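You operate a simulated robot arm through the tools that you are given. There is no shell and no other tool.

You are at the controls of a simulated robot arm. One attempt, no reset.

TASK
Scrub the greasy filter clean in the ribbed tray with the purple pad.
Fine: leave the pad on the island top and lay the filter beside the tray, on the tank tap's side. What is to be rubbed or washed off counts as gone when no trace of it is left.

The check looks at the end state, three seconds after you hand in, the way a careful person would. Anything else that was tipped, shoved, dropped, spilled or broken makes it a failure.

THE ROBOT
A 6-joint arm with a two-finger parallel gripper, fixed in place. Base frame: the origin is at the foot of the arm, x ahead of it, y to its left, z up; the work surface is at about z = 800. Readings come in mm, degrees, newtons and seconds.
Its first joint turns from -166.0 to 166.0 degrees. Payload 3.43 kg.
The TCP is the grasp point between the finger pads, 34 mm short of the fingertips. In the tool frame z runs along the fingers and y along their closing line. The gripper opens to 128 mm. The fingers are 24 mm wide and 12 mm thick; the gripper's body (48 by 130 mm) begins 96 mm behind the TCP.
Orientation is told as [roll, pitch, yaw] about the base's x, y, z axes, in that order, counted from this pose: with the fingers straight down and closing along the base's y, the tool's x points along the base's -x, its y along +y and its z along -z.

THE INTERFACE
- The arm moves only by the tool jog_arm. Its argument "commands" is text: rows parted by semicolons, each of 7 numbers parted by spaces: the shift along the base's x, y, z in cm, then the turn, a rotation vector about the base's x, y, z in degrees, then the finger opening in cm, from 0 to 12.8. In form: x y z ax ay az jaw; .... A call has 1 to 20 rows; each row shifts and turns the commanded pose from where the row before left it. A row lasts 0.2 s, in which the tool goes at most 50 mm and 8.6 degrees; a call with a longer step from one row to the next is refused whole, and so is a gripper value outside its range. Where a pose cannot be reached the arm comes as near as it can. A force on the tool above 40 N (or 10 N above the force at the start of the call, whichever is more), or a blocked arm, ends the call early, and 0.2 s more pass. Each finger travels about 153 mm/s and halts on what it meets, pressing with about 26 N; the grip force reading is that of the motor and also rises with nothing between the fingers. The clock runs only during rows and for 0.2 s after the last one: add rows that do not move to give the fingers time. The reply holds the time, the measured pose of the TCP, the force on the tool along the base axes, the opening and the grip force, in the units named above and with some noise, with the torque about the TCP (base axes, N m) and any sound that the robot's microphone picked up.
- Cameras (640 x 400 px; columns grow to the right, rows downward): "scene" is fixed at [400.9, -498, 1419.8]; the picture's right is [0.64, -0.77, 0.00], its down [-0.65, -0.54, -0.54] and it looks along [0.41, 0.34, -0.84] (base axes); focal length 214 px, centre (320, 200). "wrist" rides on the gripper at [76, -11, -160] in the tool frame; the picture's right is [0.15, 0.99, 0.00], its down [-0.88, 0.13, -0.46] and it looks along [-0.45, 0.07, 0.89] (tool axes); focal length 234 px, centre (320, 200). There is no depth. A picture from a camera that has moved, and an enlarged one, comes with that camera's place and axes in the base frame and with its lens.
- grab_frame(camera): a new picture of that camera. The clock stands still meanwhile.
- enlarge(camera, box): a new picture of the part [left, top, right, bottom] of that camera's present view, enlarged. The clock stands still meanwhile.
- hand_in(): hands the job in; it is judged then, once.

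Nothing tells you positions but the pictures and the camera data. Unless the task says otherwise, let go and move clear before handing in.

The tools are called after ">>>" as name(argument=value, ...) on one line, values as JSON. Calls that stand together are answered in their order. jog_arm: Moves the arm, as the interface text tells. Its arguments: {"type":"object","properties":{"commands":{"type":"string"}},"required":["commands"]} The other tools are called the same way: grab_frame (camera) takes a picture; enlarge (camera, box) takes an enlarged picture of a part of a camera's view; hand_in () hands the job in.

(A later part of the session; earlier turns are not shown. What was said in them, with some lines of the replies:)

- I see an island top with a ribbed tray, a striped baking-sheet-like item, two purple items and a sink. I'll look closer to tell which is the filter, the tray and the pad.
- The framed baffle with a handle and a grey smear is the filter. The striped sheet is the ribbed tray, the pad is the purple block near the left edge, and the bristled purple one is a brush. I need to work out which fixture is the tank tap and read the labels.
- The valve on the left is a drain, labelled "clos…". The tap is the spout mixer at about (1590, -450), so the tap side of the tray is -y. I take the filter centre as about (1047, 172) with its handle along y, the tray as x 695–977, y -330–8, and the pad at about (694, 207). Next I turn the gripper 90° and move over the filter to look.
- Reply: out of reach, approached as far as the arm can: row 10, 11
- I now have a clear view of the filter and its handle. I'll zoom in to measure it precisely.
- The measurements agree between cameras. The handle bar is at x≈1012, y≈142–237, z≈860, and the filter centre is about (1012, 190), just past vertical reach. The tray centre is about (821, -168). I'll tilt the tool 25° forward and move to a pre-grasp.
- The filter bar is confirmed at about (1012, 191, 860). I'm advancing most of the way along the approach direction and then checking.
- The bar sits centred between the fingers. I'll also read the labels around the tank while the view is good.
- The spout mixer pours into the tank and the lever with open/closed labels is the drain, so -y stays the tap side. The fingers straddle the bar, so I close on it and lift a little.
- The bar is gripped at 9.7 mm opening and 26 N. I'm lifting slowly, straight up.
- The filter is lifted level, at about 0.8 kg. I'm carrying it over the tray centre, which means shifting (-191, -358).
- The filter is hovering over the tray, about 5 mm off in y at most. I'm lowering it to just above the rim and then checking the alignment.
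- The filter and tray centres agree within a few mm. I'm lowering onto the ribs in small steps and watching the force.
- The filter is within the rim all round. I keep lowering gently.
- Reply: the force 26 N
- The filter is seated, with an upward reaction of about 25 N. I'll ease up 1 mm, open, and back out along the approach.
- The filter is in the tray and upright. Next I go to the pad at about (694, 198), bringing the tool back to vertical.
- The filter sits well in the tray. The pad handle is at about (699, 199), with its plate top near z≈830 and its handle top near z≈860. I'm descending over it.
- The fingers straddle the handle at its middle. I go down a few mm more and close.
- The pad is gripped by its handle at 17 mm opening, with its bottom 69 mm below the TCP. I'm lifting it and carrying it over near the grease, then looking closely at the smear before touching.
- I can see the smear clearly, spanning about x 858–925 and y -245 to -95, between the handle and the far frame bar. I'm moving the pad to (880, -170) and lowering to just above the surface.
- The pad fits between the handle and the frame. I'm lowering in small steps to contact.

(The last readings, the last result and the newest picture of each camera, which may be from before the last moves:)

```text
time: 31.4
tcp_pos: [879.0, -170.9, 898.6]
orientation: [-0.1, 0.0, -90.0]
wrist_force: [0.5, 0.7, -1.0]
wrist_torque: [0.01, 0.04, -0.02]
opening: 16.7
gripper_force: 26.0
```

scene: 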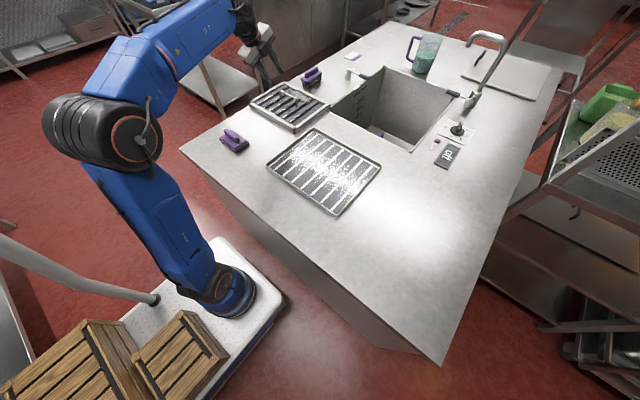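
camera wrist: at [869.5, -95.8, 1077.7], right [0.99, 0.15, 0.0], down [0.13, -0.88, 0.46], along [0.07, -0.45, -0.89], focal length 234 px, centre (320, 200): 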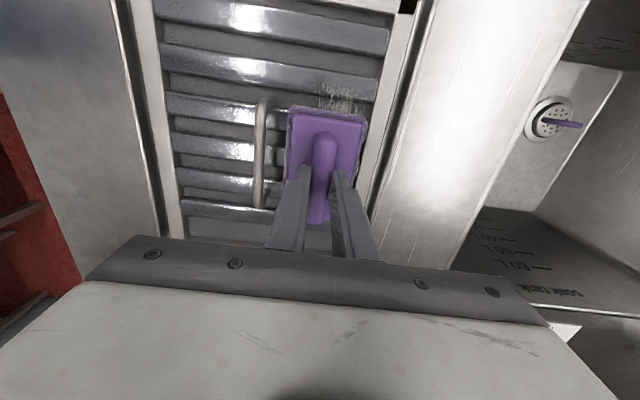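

>>> jog_arm(commands="0 0 -0.2 0 0 0 0; 0 0 -0.1 0 0 0 0; 0 0 0 0 0 0 0")

>>> enlarge(camera="scene", box=[300, 115, 370, 175])

```text
time: 32.2
tcp_pos: [878.0, -170.8, 898.3]
orientation: [0.2, 0.0, -90.1]
wrist_force: [2.0, -3.1, 31.0]
wrist_torque: [-0.06, -0.02, 0.02]
opening: 17.1
gripper_force: 25.7
```

```text
6.67 times, centred on (335, 145) of scene
camera zoom: at [400.9, -498.0, 1419.8], right [0.64, -0.77, 0.0], down [-0.65, -0.54, -0.54], along [0.41, 0.34, -0.84], focal length 1430 px, centre (220, 567)
```

zoom: 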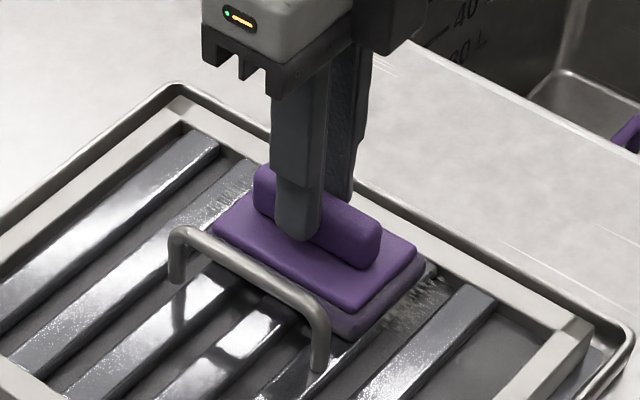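

I have contact at about 31 N. I'll ease off slightly and rub in y strokes, watching the forces.

>>> jog_arm(commands="0 0 0.13 0 0 0 0; 0 0.8 0 0 0 0 0; 0 1 0 0 0 0 0; 0 1 0 0 0 0 0; 0 1 0 0 0 0 0; 0 0 0 0 0 0 0")

>>> enlarge(camera="scene", box=[290, 105, 380, 185])

```text
time: 33.6
tcp_pos: [877.9, -133.9, 898.2]
orientation: [0.2, 0.0, -90.2]
wrist_force: [-0.1, -13.1, 28.3]
wrist_torque: [-0.35, -0.01, 0.01]
opening: 17.1
gripper_force: 25.8
```

```text
5.00 times, centred on (335, 145) of scene
camera zoom: at [400.9, -498.0, 1419.8], right [0.64, -0.77, 0.0], down [-0.65, -0.54, -0.54], along [0.41, 0.34, -0.84], focal length 1072 px, centre (245, 475)
```

zoom: 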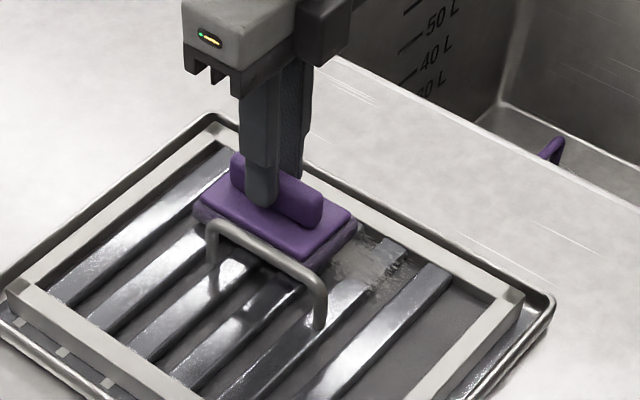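

Rubbing works: friction is about 13 N and the filter stays put. I'm reducing the pressure a little and stroking back to -y.

>>> jog_arm(commands="0 0 0.07 0 0 0 0; 0 -1 0 0 0 0 0; 0 -1 0 0 0 0 0; 0 -1 0 0 0 0 0; 0 -1 0 0 0 0 0; 0 -1 0 0 0 0 0; 0 -1 0 0 0 0 0; 0 -1 0 0 0 0 0; 0 -1 0 0 0 0 0; 0 0 0 0 0 0 0")

>>> enlarge(camera="scene", box=[290, 105, 380, 185])

>>> grab_frame(camera="wrist")

```text
time: 35.8
tcp_pos: [879.3, -213.7, 897.7]
orientation: [0.0, 0.1, -90.0]
wrist_force: [-0.6, 0.7, 0.1]
wrist_torque: [0.02, -0.04, 0.01]
opening: 16.7
gripper_force: 26.1
```

```text
5.00 times, centred on (335, 145) of scene
camera zoom: at [400.9, -498.0, 1419.8], right [0.64, -0.77, 0.0], down [-0.65, -0.54, -0.54], along [0.41, 0.34, -0.84], focal length 1072 px, centre (245, 475)
```

zoom: 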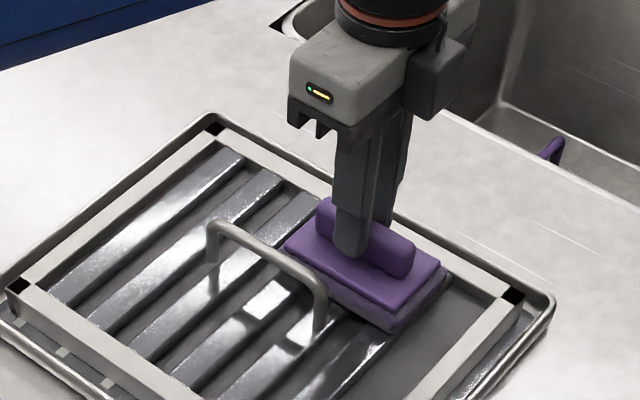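

```text
taken
camera wrist: at [869.2, -138.0, 1056.9], right [0.99, 0.15, 0.0], down [0.13, -0.88, 0.46], along [0.07, -0.45, -0.89], focal length 234 px, centre (320, 200)
```

wrist: 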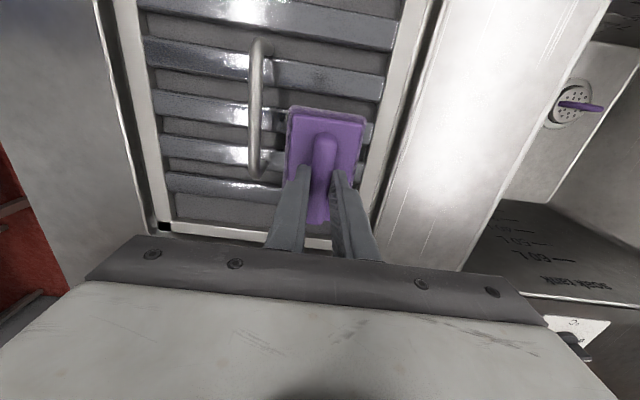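

Much of the smear is already gone, but contact was light at the end. I press again and do more strokes, shifted in x toward the frame.

>>> jog_arm(commands="0 0 -0.1 0 0 0 0; 0.4 0.2 0 0 0 0 0; 0.4 1 0 0 0 0 0; 0 1 0 0 0 0 0; 0 1 0 0 0 0 0; 0 1 0 0 0 0 0; 0 1 0 0 0 0 0; 0 1 0 0 0 0 0; 0 1 0 0 0 0 0; 0 1 0 0 0 0 0; 0 0 0 0 0 0 0")

>>> enlarge(camera="scene", box=[290, 105, 380, 185])

```text
time: 38.2
tcp_pos: [886.2, -130.2, 897.6]
orientation: [-0.1, 0.0, -90.1]
wrist_force: [-1.0, -8.1, 15.2]
wrist_torque: [-0.16, 0.01, 0.01]
opening: 17.0
gripper_force: 26.2
```

```text
5.00 times, centred on (335, 145) of scene
camera zoom: at [400.9, -498.0, 1419.8], right [0.64, -0.77, 0.0], down [-0.65, -0.54, -0.54], along [0.41, 0.34, -0.84], focal length 1072 px, centre (245, 475)
```

zoom: 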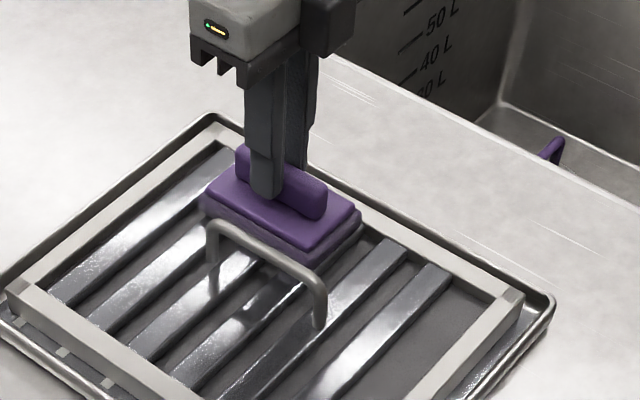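

The pressure is good at about 15 N and the far part already looks clean. I'm doing more strokes at both x offsets for full coverage.

>>> jog_arm(commands="0.3 -0.5 0 0 0 0 0; 0 -1 0 0 0 0 0; 0 -1 0 0 0 0 0; 0 -1 0 0 0 0 0; 0 -1 0 0 0 0 0; 0 -1 0 0 0 0 0; 0 -1 0 0 0 0 0; 0 -1 0 0 0 0 0; 0 -1 0 0 0 0 0; -0.6 -0.5 0 0 0 0 0; -0.8 0.5 0 0 0 0 0; 0 1 0 0 0 0 0; 0 1 0 0 0 0 0; 0 1 0 0 0 0 0; 0 1 0 0 0 0 0; 0 1 0 0 0 0 0; 0 1 0 0 0 0 0; 0 1 0 0 0 0 0; 0 1 0 0 0 0 0; 0 1 0 0 0 0 0")

>>> enlarge(camera="scene", box=[290, 105, 380, 185])

```text
time: 42.4
tcp_pos: [875.7, -125.1, 897.0]
orientation: [0.1, 0.0, -90.1]
wrist_force: [0.9, -8.3, 21.1]
wrist_torque: [-0.27, 0.04, 0.0]
opening: 17.1
gripper_force: 26.5
```

```text
5.00 times, centred on (335, 145) of scene
camera zoom: at [400.9, -498.0, 1419.8], right [0.64, -0.77, 0.0], down [-0.65, -0.54, -0.54], along [0.41, 0.34, -0.84], focal length 1072 px, centre (245, 475)
```

zoom: 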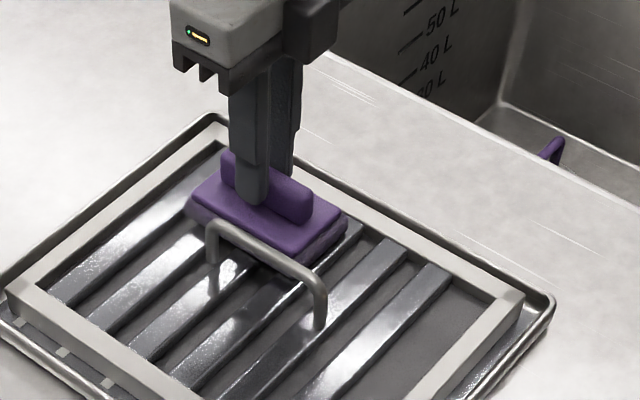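

The smear looks gone. I'm lifting the pad clear and moving to +y to inspect the whole filter with both cameras.

>>> jog_arm(commands="0 0 0.5 0 0 0 0; 0 0 3 0 0 0 0; 0 0 4 0 0 0 0; 0 0 3 0 0 0 0; 0 3.5 1 0 0 0 0; 0 4 0 0 0 0 0; 0 4 0 0 0 0 0; 0 4 0 0 0 0 0; 0 4 0 0 0 0 0; 0 0 0 0 0 0 0")

>>> enlarge(camera="scene", box=[300, 115, 370, 175])

>>> enlarge(camera="scene", box=[260, 110, 390, 220])

>>> grab_frame(camera="wrist")

```text
time: 44.6
tcp_pos: [873.5, 69.4, 1011.7]
orientation: [0.0, 0.0, -90.1]
wrist_force: [-0.8, 0.3, -0.2]
wrist_torque: [-0.01, 0.03, 0.0]
opening: 17.1
gripper_force: 26.5
```

```text
6.67 times, centred on (335, 145) of scene
camera zoom: at [400.9, -498.0, 1419.8], right [0.64, -0.77, 0.0], down [-0.65, -0.54, -0.54], along [0.41, 0.34, -0.84], focal length 1430 px, centre (220, 567)
```

zoom: 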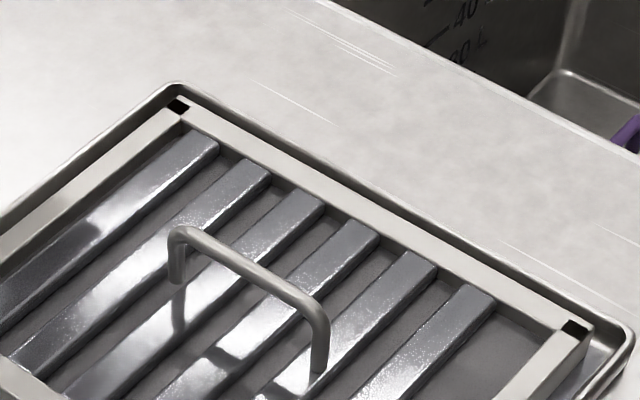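

```text
3.64 times, centred on (325, 165) of scene
camera zoom: at [400.9, -498.0, 1419.8], right [0.64, -0.77, 0.0], down [-0.65, -0.54, -0.54], along [0.41, 0.34, -0.84], focal length 780 px, centre (302, 327)
```

zoom: 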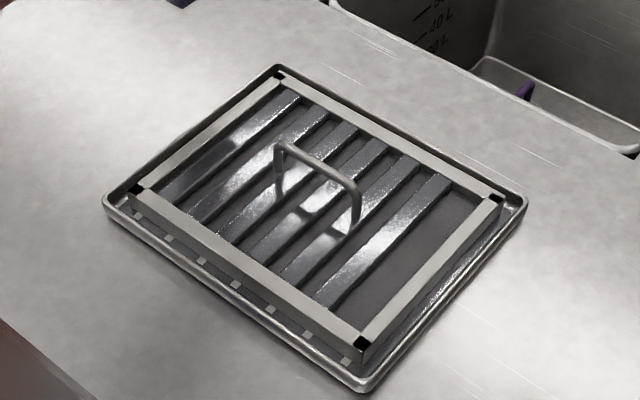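

```text
taken
camera wrist: at [863.9, 143.4, 1171.0], right [0.99, 0.15, 0.0], down [0.13, -0.88, 0.46], along [0.07, -0.45, -0.89], focal length 234 px, centre (320, 200)
```

wrist: 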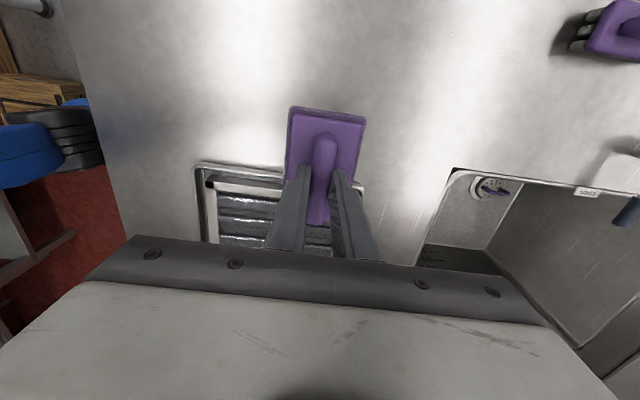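

The surface looks clean. I'm inspecting at higher magnification for faint traces, glints included.

>>> enlarge(camera="scene", box=[318, 125, 350, 150])

>>> enlarge(camera="scene", box=[334, 138, 366, 163])

>>> enlarge(camera="scene", box=[295, 130, 327, 155])

>>> enlarge(camera="scene", box=[308, 150, 348, 185])

```text
16.00 times, centred on (334, 138) of scene
camera zoom: at [400.9, -498.0, 1419.8], right [0.64, -0.77, 0.0], down [-0.65, -0.54, -0.54], along [0.41, 0.34, -0.84], focal length 3432 px, centre (96, 1200)
```

zoom: 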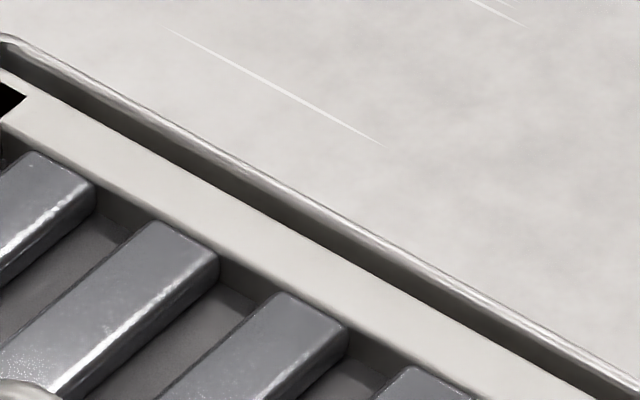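

```text
16.00 times, centred on (350, 150) of scene
camera zoom: at [400.9, -498.0, 1419.8], right [0.64, -0.77, 0.0], down [-0.65, -0.54, -0.54], along [0.41, 0.34, -0.84], focal length 3432 px, centre (-160, 992)
```

zoom: 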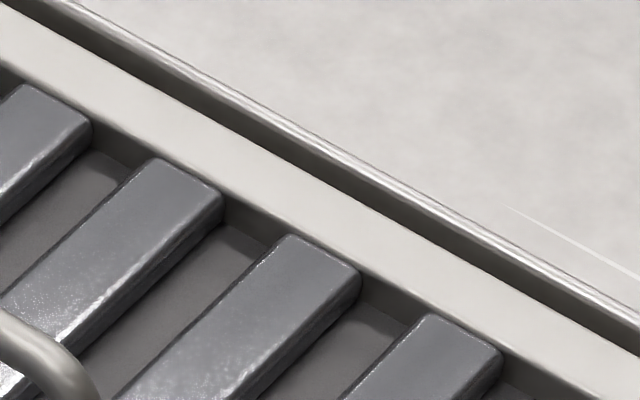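

```text
16.00 times, centred on (311, 142) of scene
camera zoom: at [400.9, -498.0, 1419.8], right [0.64, -0.77, 0.0], down [-0.65, -0.54, -0.54], along [0.41, 0.34, -0.84], focal length 3432 px, centre (464, 1120)
```

zoom: 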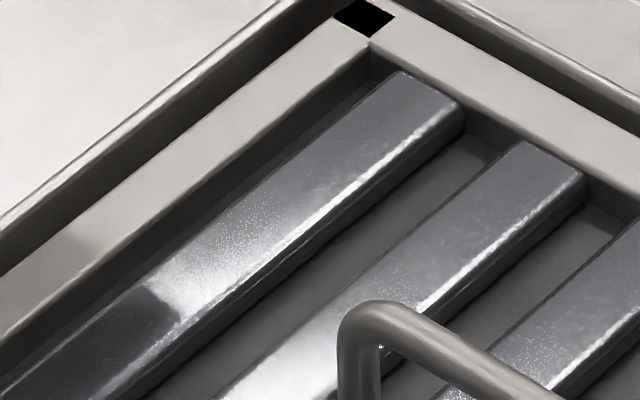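

```text
11.43 times, centred on (328, 168) of scene
camera zoom: at [400.9, -498.0, 1419.8], right [0.64, -0.77, 0.0], down [-0.65, -0.54, -0.54], along [0.41, 0.34, -0.84], focal length 2451 px, centre (229, 571)
```

zoom: 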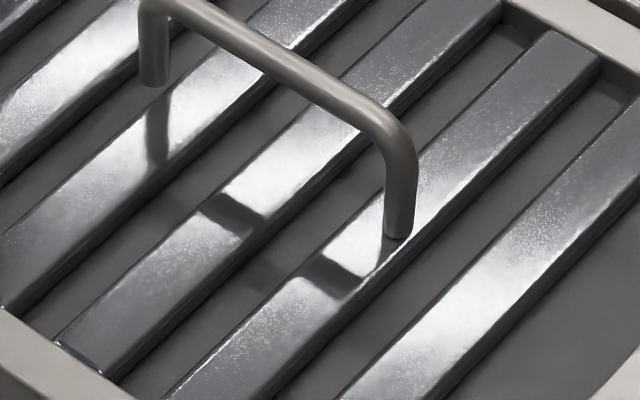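

No trace is visible: the baffles are uniform and what glints remain are lamp reflections. I'm returning the pad to its original spot at about (699, 199) on the island.

>>> jog_arm(commands="-2.2 1.6 0 0 0 0 0; -2.2 1.6 0 0 0 0 0; -2.2 1.6 0 0 0 0 0; -2.2 1.6 0 0 0 0 0; -2.2 1.6 0 0 0 0 0; -2.2 1.6 0 0 0 0 0; -2.2 1.6 0 0 0 0 0; -2 1.8 0 0 0 0 0; 0 0 -4 0 0 0 0; 0 0 -4 0 0 0 0; 0 0 -3 0 0 0 0; 0 0 -2 0 0 0 0; 0 0 0 0 0 0 0")

>>> grab_frame(camera="wrist")

>>> enlarge(camera="scene", box=[205, 105, 265, 160])

```text
time: 47.4
tcp_pos: [701.6, 201.1, 880.5]
orientation: [0.0, -0.1, -90.1]
wrist_force: [-0.8, -0.1, -0.6]
wrist_torque: [-0.01, 0.04, 0.01]
opening: 17.1
gripper_force: 26.1
```

```text
taken
camera wrist: at [692.1, 275.0, 1040.0], right [0.99, 0.15, 0.0], down [0.13, -0.88, 0.46], along [0.07, -0.45, -0.89], focal length 234 px, centre (320, 200)
```

wrist: 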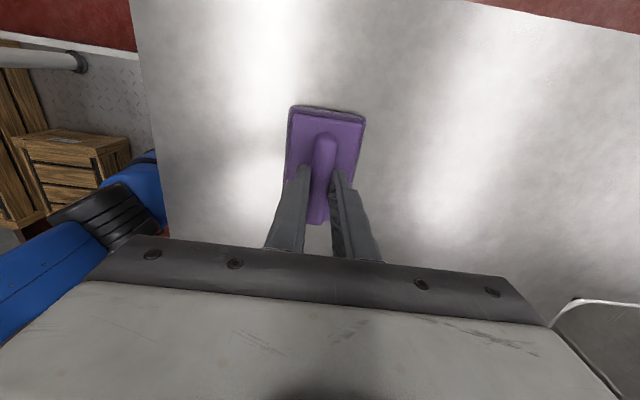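

```text
7.27 times, centred on (235, 132) of scene
camera zoom: at [400.9, -498.0, 1419.8], right [0.64, -0.77, 0.0], down [-0.65, -0.54, -0.54], along [0.41, 0.34, -0.84], focal length 1560 px, centre (938, 691)
```

zoom: 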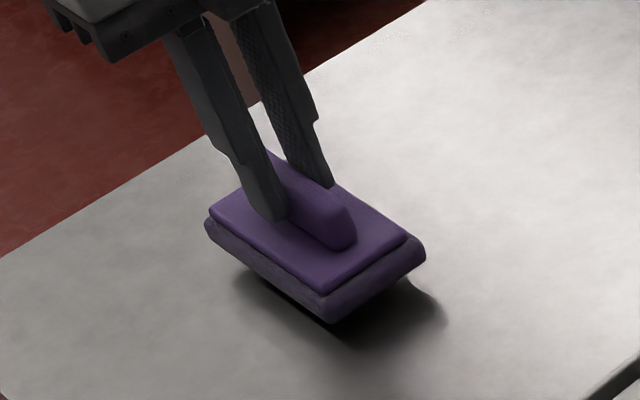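

>>> jog_arm(commands="0 0 -0.5 0 0 0 0; 0 0 -0.3 0 0 0 0; 0 0 -0.15 0 0 0 0; 0 0 0 0 0 0 0")

```text
time: 48.4
tcp_pos: [700.9, 199.5, 870.9]
orientation: [0.0, 0.0, -90.0]
wrist_force: [-0.1, 0.0, -1.0]
wrist_torque: [0.02, 0.02, 0.02]
opening: 17.4
gripper_force: 26.0
```

The pad is about 1–2 mm above the top. I set it down fully, open, and rise.

>>> jog_arm(commands="0 0 -0.1 0 0 0 0; 0 0 -0.1 0 0 0 0; 0 0 0 0 0 0 0")

```text
time: 49.2
tcp_pos: [702.3, 198.7, 870.7]
orientation: [0.1, -0.1, -90.0]
wrist_force: [-1.0, -0.1, -1.0]
wrist_torque: [0.02, 0.01, 0.04]
opening: 16.9
gripper_force: 26.4
```

>>> jog_arm(commands="0 0 -0.1 0 0 0 0; 0 0 0 0 0 0 0")

```text
time: 49.8
tcp_pos: [703.2, 199.9, 868.9]
orientation: [0.1, 0.1, -90.0]
wrist_force: [-0.7, -0.2, 0.0]
wrist_torque: [-0.02, 0.02, -0.01]
opening: 17.0
gripper_force: 25.9
```

>>> jog_arm(commands="0 0 -0.08 0 0 0 0; 0 0 0 0 0 0 0; 0 0 0 0 0 0 2.5; 0 0 0 0 0 0 4; 0 0 0 0 0 0 6; 0 0 1 0 0 0 6; 0 0 3 0 0 0 6; 0 0 4 0 0 0 6; 0 0 4 0 0 0 6; 0 0 2 0 0 0 6; 0 0 0 0 0 0 6")

>>> enlarge(camera="scene", box=[205, 105, 265, 160])

>>> grab_frame(camera="wrist")

```text
time: 52.2
tcp_pos: [701.4, 199.2, 1006.2]
orientation: [0.0, 0.0, -90.1]
wrist_force: [-0.4, -0.6, 0.8]
wrist_torque: [0.02, 0.01, -0.02]
opening: 60.0
gripper_force: 0.0
```

```text
7.27 times, centred on (235, 132) of scene
camera zoom: at [400.9, -498.0, 1419.8], right [0.64, -0.77, 0.0], down [-0.65, -0.54, -0.54], along [0.41, 0.34, -0.84], focal length 1560 px, centre (938, 691)
```

zoom: 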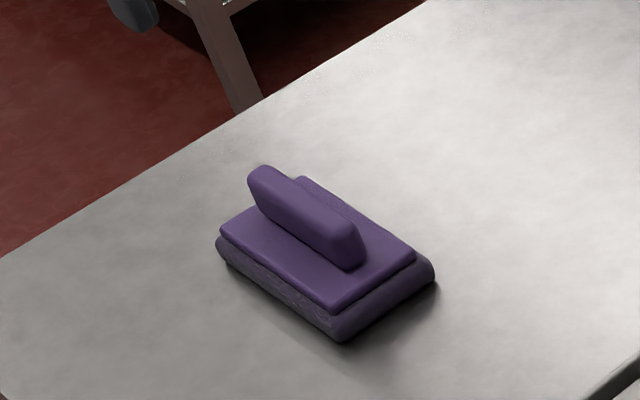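

```text
taken
camera wrist: at [692.0, 273.7, 1166.1], right [0.99, 0.15, 0.0], down [0.13, -0.88, 0.46], along [0.07, -0.45, -0.89], focal length 234 px, centre (320, 200)
```

wrist: 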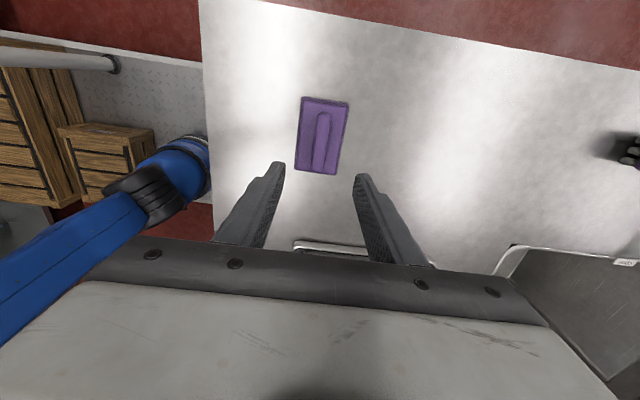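

The pad rests on the island top. Next I return over the filter with the same 25° tilt and re-check its cleanliness up close.

>>> jog_arm(commands="0.6 -3 0.5 0 0 0 5; 0.6 -3 0.5 0 0 0 5; 0.6 -3.1 0 0 0 0 5; 0.6 -3.1 0 0 0 0 5; 0.6 -3.1 0 0 0 0 5; 0.6 -3.1 0 0 0 0 5; 0.6 -3.1 0 0 0 0 5; 0.6 -3.1 0 0 -5 0 5; 0.6 -3.1 0 0 -5 0 5; 0.6 -3.1 -0.5 0 -5 0 5; 0.6 -3.1 -2 0 -5 0 5; 0.6 -2.9 -2 0 -5 0 5; 0 0 0 0 0 0 5")

>>> grab_frame(camera="wrist")

>>> enlarge(camera="wrist", box=[200, 0, 420, 200])

```text
time: 55.0
tcp_pos: [773.5, -167.6, 971.6]
orientation: [25.0, 0.0, -90.0]
wrist_force: [-0.3, 1.2, -0.6]
wrist_torque: [-0.02, 0.02, -0.02]
opening: 50.0
gripper_force: 0.2
```

```text
taken
camera wrist: at [697.0, -94.0, 1111.3], right [0.9, 0.15, 0.42], down [-0.08, -0.88, 0.47], along [0.44, -0.45, -0.78], focal length 234 px, centre (320, 200)
```

wrist: 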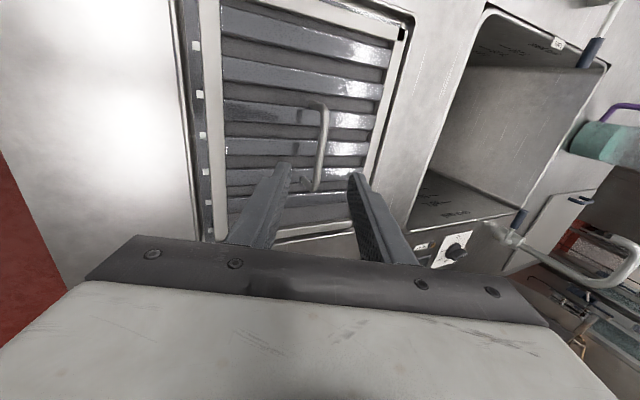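

```text
2.00 times, centred on (310, 100) of wrist
camera zoom: at [697.0, -94.0, 1111.3], right [0.9, 0.15, 0.42], down [-0.08, -0.88, 0.47], along [0.44, -0.45, -0.78], focal length 468 px, centre (340, 400)
```

zoom: 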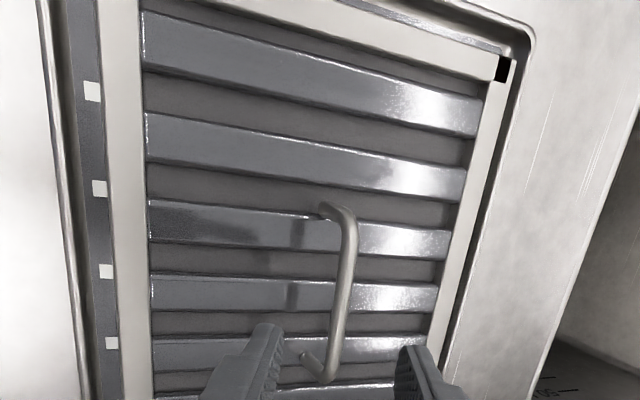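

The filter is clean from this angle too. I descend along the same approach to the bar and grip it.

>>> jog_arm(commands="1.0 -0.1 -2.2 0 0 0 5; 1.1 -0.1 -2.2 0 0 0 5; 1.1 0 -2.2 0 0 0 5; 0.9 0 -1.8 0 0 0 5; 0.2 0 -0.6 0 0 0 5; 0 0 0 0 0 0 5")

>>> grab_frame(camera="wrist")

>>> enlarge(camera="scene", box=[280, 105, 380, 195])

```text
time: 56.4
tcp_pos: [816.2, -170.9, 880.6]
orientation: [25.0, 0.1, -90.1]
wrist_force: [0.5, -0.3, -0.2]
wrist_torque: [-0.02, -0.03, 0.0]
opening: 50.2
gripper_force: 0.0
```

```text
taken
camera wrist: at [740.6, -95.6, 1021.6], right [0.9, 0.15, 0.42], down [-0.08, -0.88, 0.47], along [0.44, -0.45, -0.78], focal length 234 px, centre (320, 200)
```

wrist: 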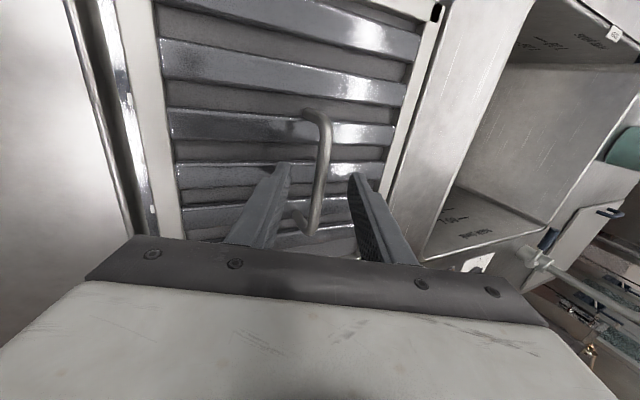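

```text
4.44 times, centred on (330, 150) of scene
camera zoom: at [400.9, -498.0, 1419.8], right [0.64, -0.77, 0.0], down [-0.65, -0.54, -0.54], along [0.41, 0.34, -0.84], focal length 953 px, centre (276, 422)
```

zoom: 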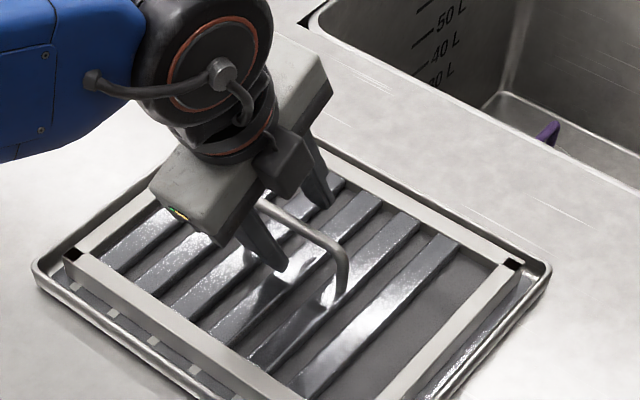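

>>> jog_arm(commands="0 0 0 0 0 0 2; 0 0 0 0 0 0 0; 0 0 0 0 0 0 0; 0 0 0 0 0 0 0; 0 0 0.3 0 0 0 0; 0 0 0.5 0 0 0 0; 0 0 1 0 0 0 0; 0 0 1.5 0 0 0 0; 0 0 2 0 0 0 0; 0 0 2 0 0 0 0; 0 0 1.7 0 0 0 0; 0 0 0 0 0 0 0")

>>> grab_frame(camera="scene")

>>> grab_frame(camera="wrist")

```text
time: 59.0
tcp_pos: [816.5, -169.8, 971.3]
orientation: [24.9, 0.0, -90.1]
wrist_force: [0.2, 0.2, -8.2]
wrist_torque: [-0.01, 0.04, 0.0]
opening: 9.7
gripper_force: 25.9
```

```text
taken
```

scene: 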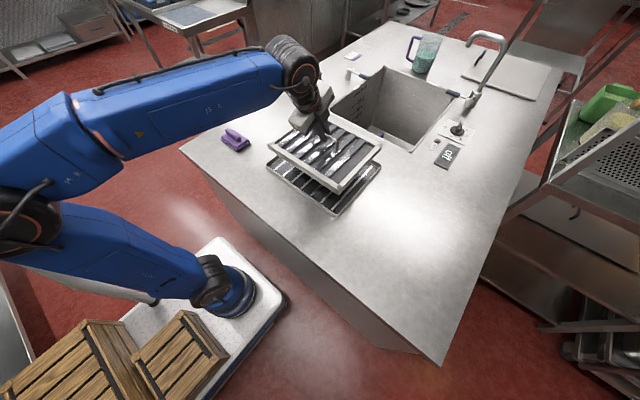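

```text
taken
camera wrist: at [740.9, -95.7, 1112.2], right [0.9, 0.15, 0.42], down [-0.07, -0.88, 0.47], along [0.44, -0.45, -0.78], focal length 234 px, centre (320, 200)
```

wrist: 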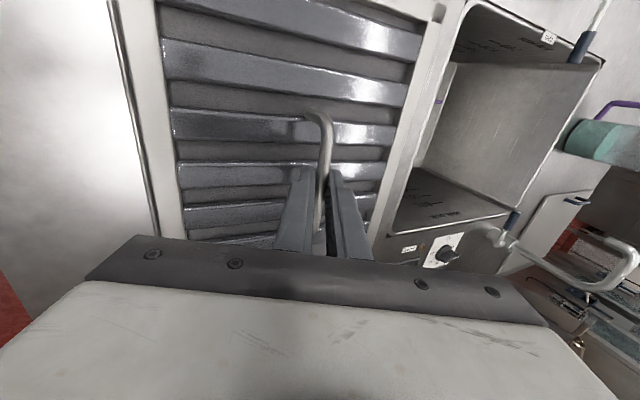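

The filter is up and clear of the tray. I carry it 340 mm toward -y, keeping its height, to beside the tray on the tap's side.

>>> jog_arm(commands="0 -1.5 0 0 0 0 0; 0 -2.5 0 0 0 0 0; 0 -2.5 0 0 0 0 0; 0 -2.5 0 0 0 0 0; 0 -2.5 0 0 0 0 0; 0 -2.5 0 0 0 0 0; 0 -2.5 0 0 0 0 0; 0 -2.5 0 0 0 0 0; 0 -2.5 0 0 0 0 0; 0 -2.5 0 0 0 0 0; 0 -2.5 0 0 0 0 0; 0 -2.5 0 0 0 0 0; 0 -2.5 0 0 0 0 0; 0 -2 0 0 0 0 0; 0 -1 0 0 0 0 0; 0 0 0 0 0 0 0")

>>> grab_frame(camera="scene")

>>> grab_frame(camera="wrist")

```text
time: 62.4
tcp_pos: [816.2, -515.2, 972.3]
orientation: [25.0, 0.0, -90.0]
wrist_force: [-0.4, -0.8, -8.6]
wrist_torque: [0.02, 0.04, 0.01]
opening: 9.7
gripper_force: 26.4
```

```text
taken
```

scene: 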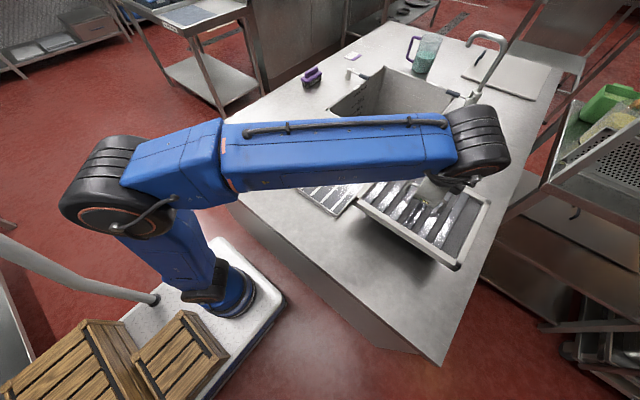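

```text
taken
camera wrist: at [741.0, -440.7, 1111.8], right [0.9, 0.15, 0.42], down [-0.08, -0.88, 0.47], along [0.44, -0.45, -0.78], focal length 234 px, centre (320, 200)
```

wrist: 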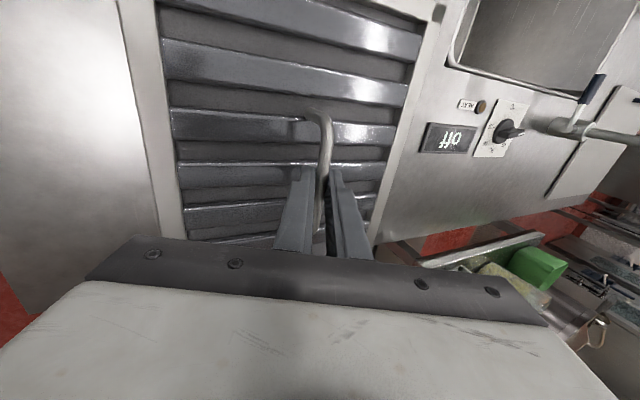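

The filter hovers beside the tray, with the tray edge at y≈-338 and the filter edge at about -368. I'm lowering it to near the top and checking the gap.

>>> jog_arm(commands="0 0 -1.5 0 0 0 0; 0 0 -2 0 0 0 0; 0 0 -2 0 0 0 0; 0 0 -1.5 0 0 0 0; 0 0 -1 0 0 0 0; 0 0 -0.5 0 0 0 0; 0 0 0 0 0 0 0")

>>> enlarge(camera="scene", box=[290, 150, 510, 290])

>>> grab_frame(camera="wrist")

```text
time: 64.0
tcp_pos: [817.4, -515.9, 886.8]
orientation: [25.1, 0.1, -90.0]
wrist_force: [-0.4, 0.9, -8.5]
wrist_torque: [0.0, 0.01, -0.01]
opening: 9.9
gripper_force: 26.1
```

```text
2.86 times, centred on (400, 220) of scene
camera zoom: at [400.9, -498.0, 1419.8], right [0.64, -0.77, 0.0], down [-0.65, -0.54, -0.54], along [0.41, 0.34, -0.84], focal length 613 px, centre (91, 143)
```

zoom: 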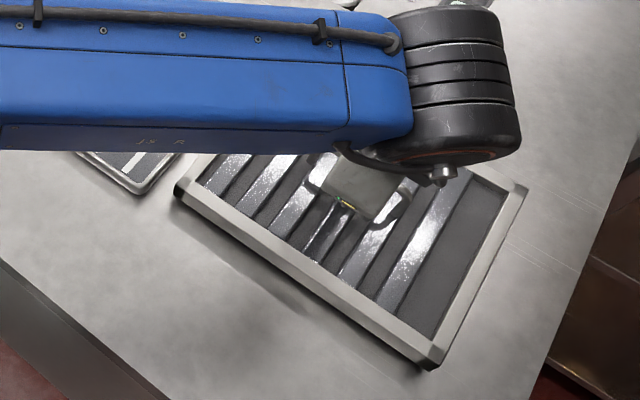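

```text
taken
camera wrist: at [741.2, -441.1, 1026.1], right [0.9, 0.15, 0.42], down [-0.08, -0.88, 0.47], along [0.44, -0.45, -0.78], focal length 234 px, centre (320, 200)
```

wrist: 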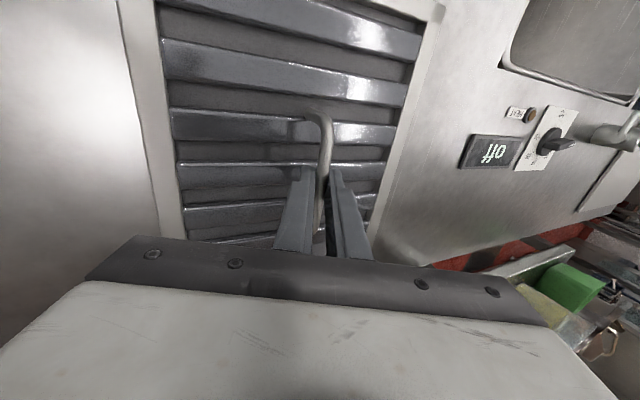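

There's a clear gap to the tray and ample distance to the island edge. I lower the last centimetre gently.

>>> jog_arm(commands="0 0 -0.5 0 0 0 0; 0 0 -0.3 0 0 0 0; 0 0 -0.2 0 0 0 0; 0 0 0 0 0 0 0")

```text
time: 65.0
tcp_pos: [816.9, -514.5, 877.8]
orientation: [25.0, 0.0, -90.0]
wrist_force: [1.4, -0.6, -0.4]
wrist_torque: [0.43, -0.02, 0.19]
opening: 9.9
gripper_force: 25.8
```

>>> jog_arm(commands="0 0 -0.1 0 0 0 0; 0 0 0 0 0 0 0")

```text
time: 65.6
tcp_pos: [818.0, -514.2, 877.8]
orientation: [25.1, 0.0, -90.0]
wrist_force: [5.6, 0.7, 8.4]
wrist_torque: [0.45, -0.12, 0.2]
opening: 9.6
gripper_force: 25.8
```

The filter is seated on the top. I release, back out along the approach, and rise clear.

>>> jog_arm(commands="0 0 0 0 0 0 2.5; 0 0 0 0 0 0 4.5; 0 0 0 0 0 0 5; -0.8 0 1.7 0 0 0 5; -1.6 0 3.5 0 0 0 5; -1.6 0 3.5 0 0 0 5; -1 0 4 0 0 0 5; -1 0 4 0 0 0 5; -2 3 2 0 0 0 5; -2 4 0 0 0 0 5; -2 4 0 0 0 0 5; -2 4 0 0 0 0 5; -2 4 0 0 0 0 5; -2 4 0 0 0 0 5; -2 4 0 0 0 0 5; -2 4 0 0 0 0 5; -2 4 0 0 0 0 5; -2 4 0 0 0 0 5; 0 0 0 0 0 0 5")

>>> grab_frame(camera="scene")

>>> grab_frame(camera="wrist")

```text
time: 69.6
tcp_pos: [554.9, -123.3, 1065.9]
orientation: [25.0, 0.0, -90.1]
wrist_force: [0.0, 0.1, 0.3]
wrist_torque: [-0.02, 0.0, 0.03]
opening: 50.1
gripper_force: 0.0
```

```text
taken
```

scene: 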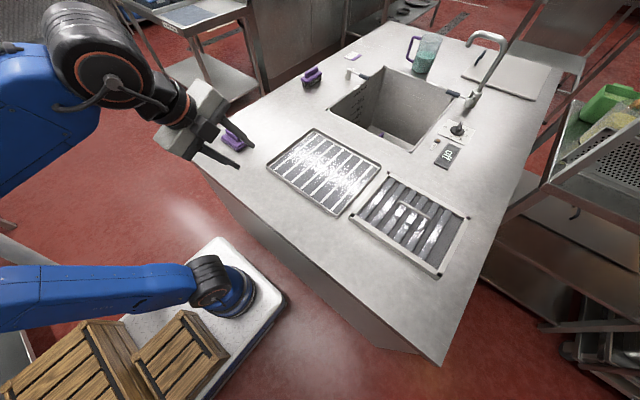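

```text
taken
camera wrist: at [479.8, -49.2, 1204.7], right [0.9, 0.14, 0.42], down [-0.08, -0.88, 0.47], along [0.44, -0.45, -0.78], focal length 234 px, centre (320, 200)
```

wrist: 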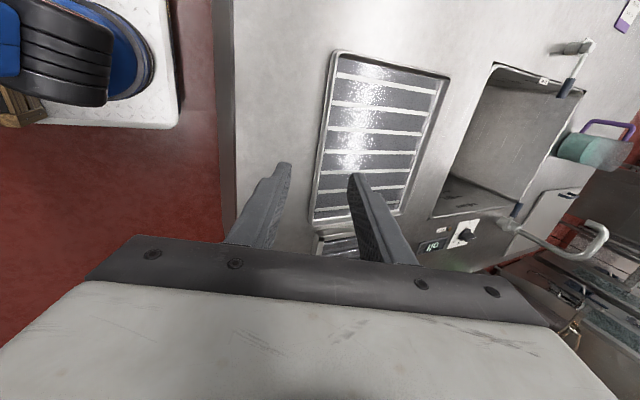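

The filter lies flat beside the tray on the tap side and the tray hasn't moved. I'll make a final close inspection of the filter, tray and pad.

>>> enlarge(camera="scene", box=[340, 160, 480, 285])

>>> enlarge(camera="scene", box=[385, 165, 470, 220])

>>> enlarge(camera="scene", box=[260, 120, 390, 220])

>>> enlarge(camera="scene", box=[350, 200, 450, 280])

```text
3.20 times, centred on (410, 222) of scene
camera zoom: at [400.9, -498.0, 1419.8], right [0.64, -0.77, 0.0], down [-0.65, -0.54, -0.54], along [0.41, 0.34, -0.84], focal length 686 px, centre (32, 128)
```

zoom: 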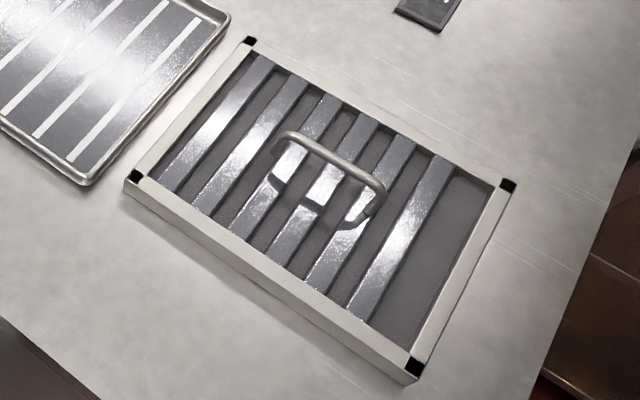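

```text
7.27 times, centred on (428, 192) of scene
camera zoom: at [400.9, -498.0, 1419.8], right [0.64, -0.77, 0.0], down [-0.65, -0.54, -0.54], along [0.41, 0.34, -0.84], focal length 1560 px, centre (-462, 254)
```

zoom: 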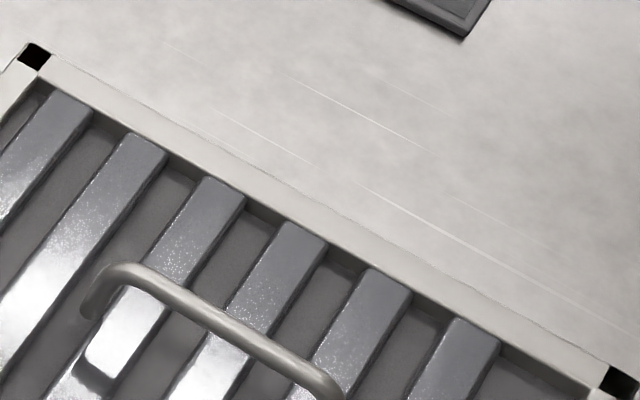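

```text
4.00 times, centred on (325, 170) of scene
camera zoom: at [400.9, -498.0, 1419.8], right [0.64, -0.77, 0.0], down [-0.65, -0.54, -0.54], along [0.41, 0.34, -0.84], focal length 858 px, centre (300, 320)
```

zoom: 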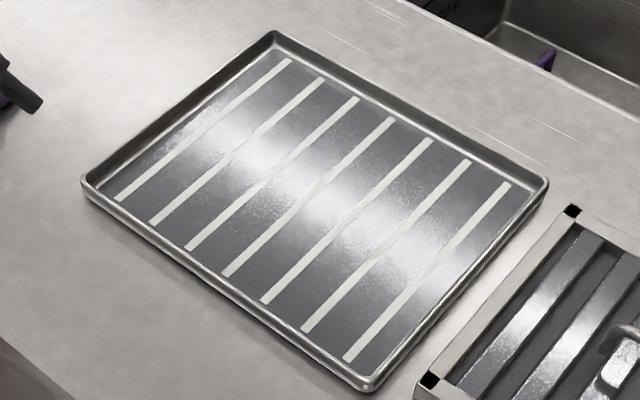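

```text
5.00 times, centred on (400, 240) of scene
camera zoom: at [400.9, -498.0, 1419.8], right [0.64, -0.77, 0.0], down [-0.65, -0.54, -0.54], along [0.41, 0.34, -0.84], focal length 1072 px, centre (-80, 0)
```

zoom: 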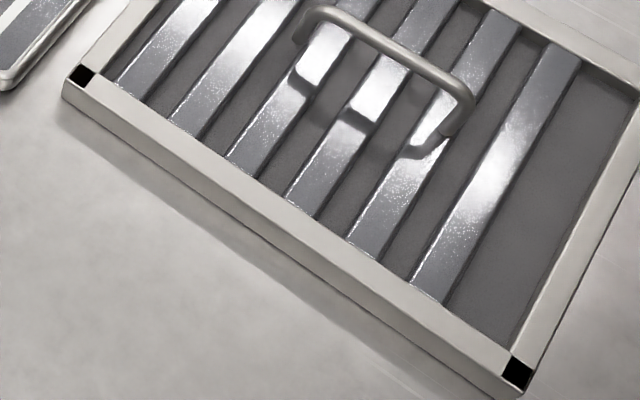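

The filter is clean and lies flat beside the tray on the tap side. The pad is on the island top, the tray hasn't moved, and the gripper is empty and clear, so I'm handing in.

>>> hand_in()

```text
The job is handed in.
```

I scrubbed the greasy filter in the ribbed tray with the purple pad, and the job is handed in. No trace of grease showed on its upper face in the close-up pictures. I did not see the underside.

- **Filter:** it lies flat on the island top beside the tray, about 30 mm from the edge, on the -y side.
- **Tap side:** I took the tall spout that pours into the tank as the tank tap. I treated the lever marked open/closed on the other side as the drain.
- **Pad:** it is on the island top, within a few mm of where it started.
- **Everything else:** the tray does not appear to have moved, and I saw nothing tipped or spilled. The gripper is empty and clear.
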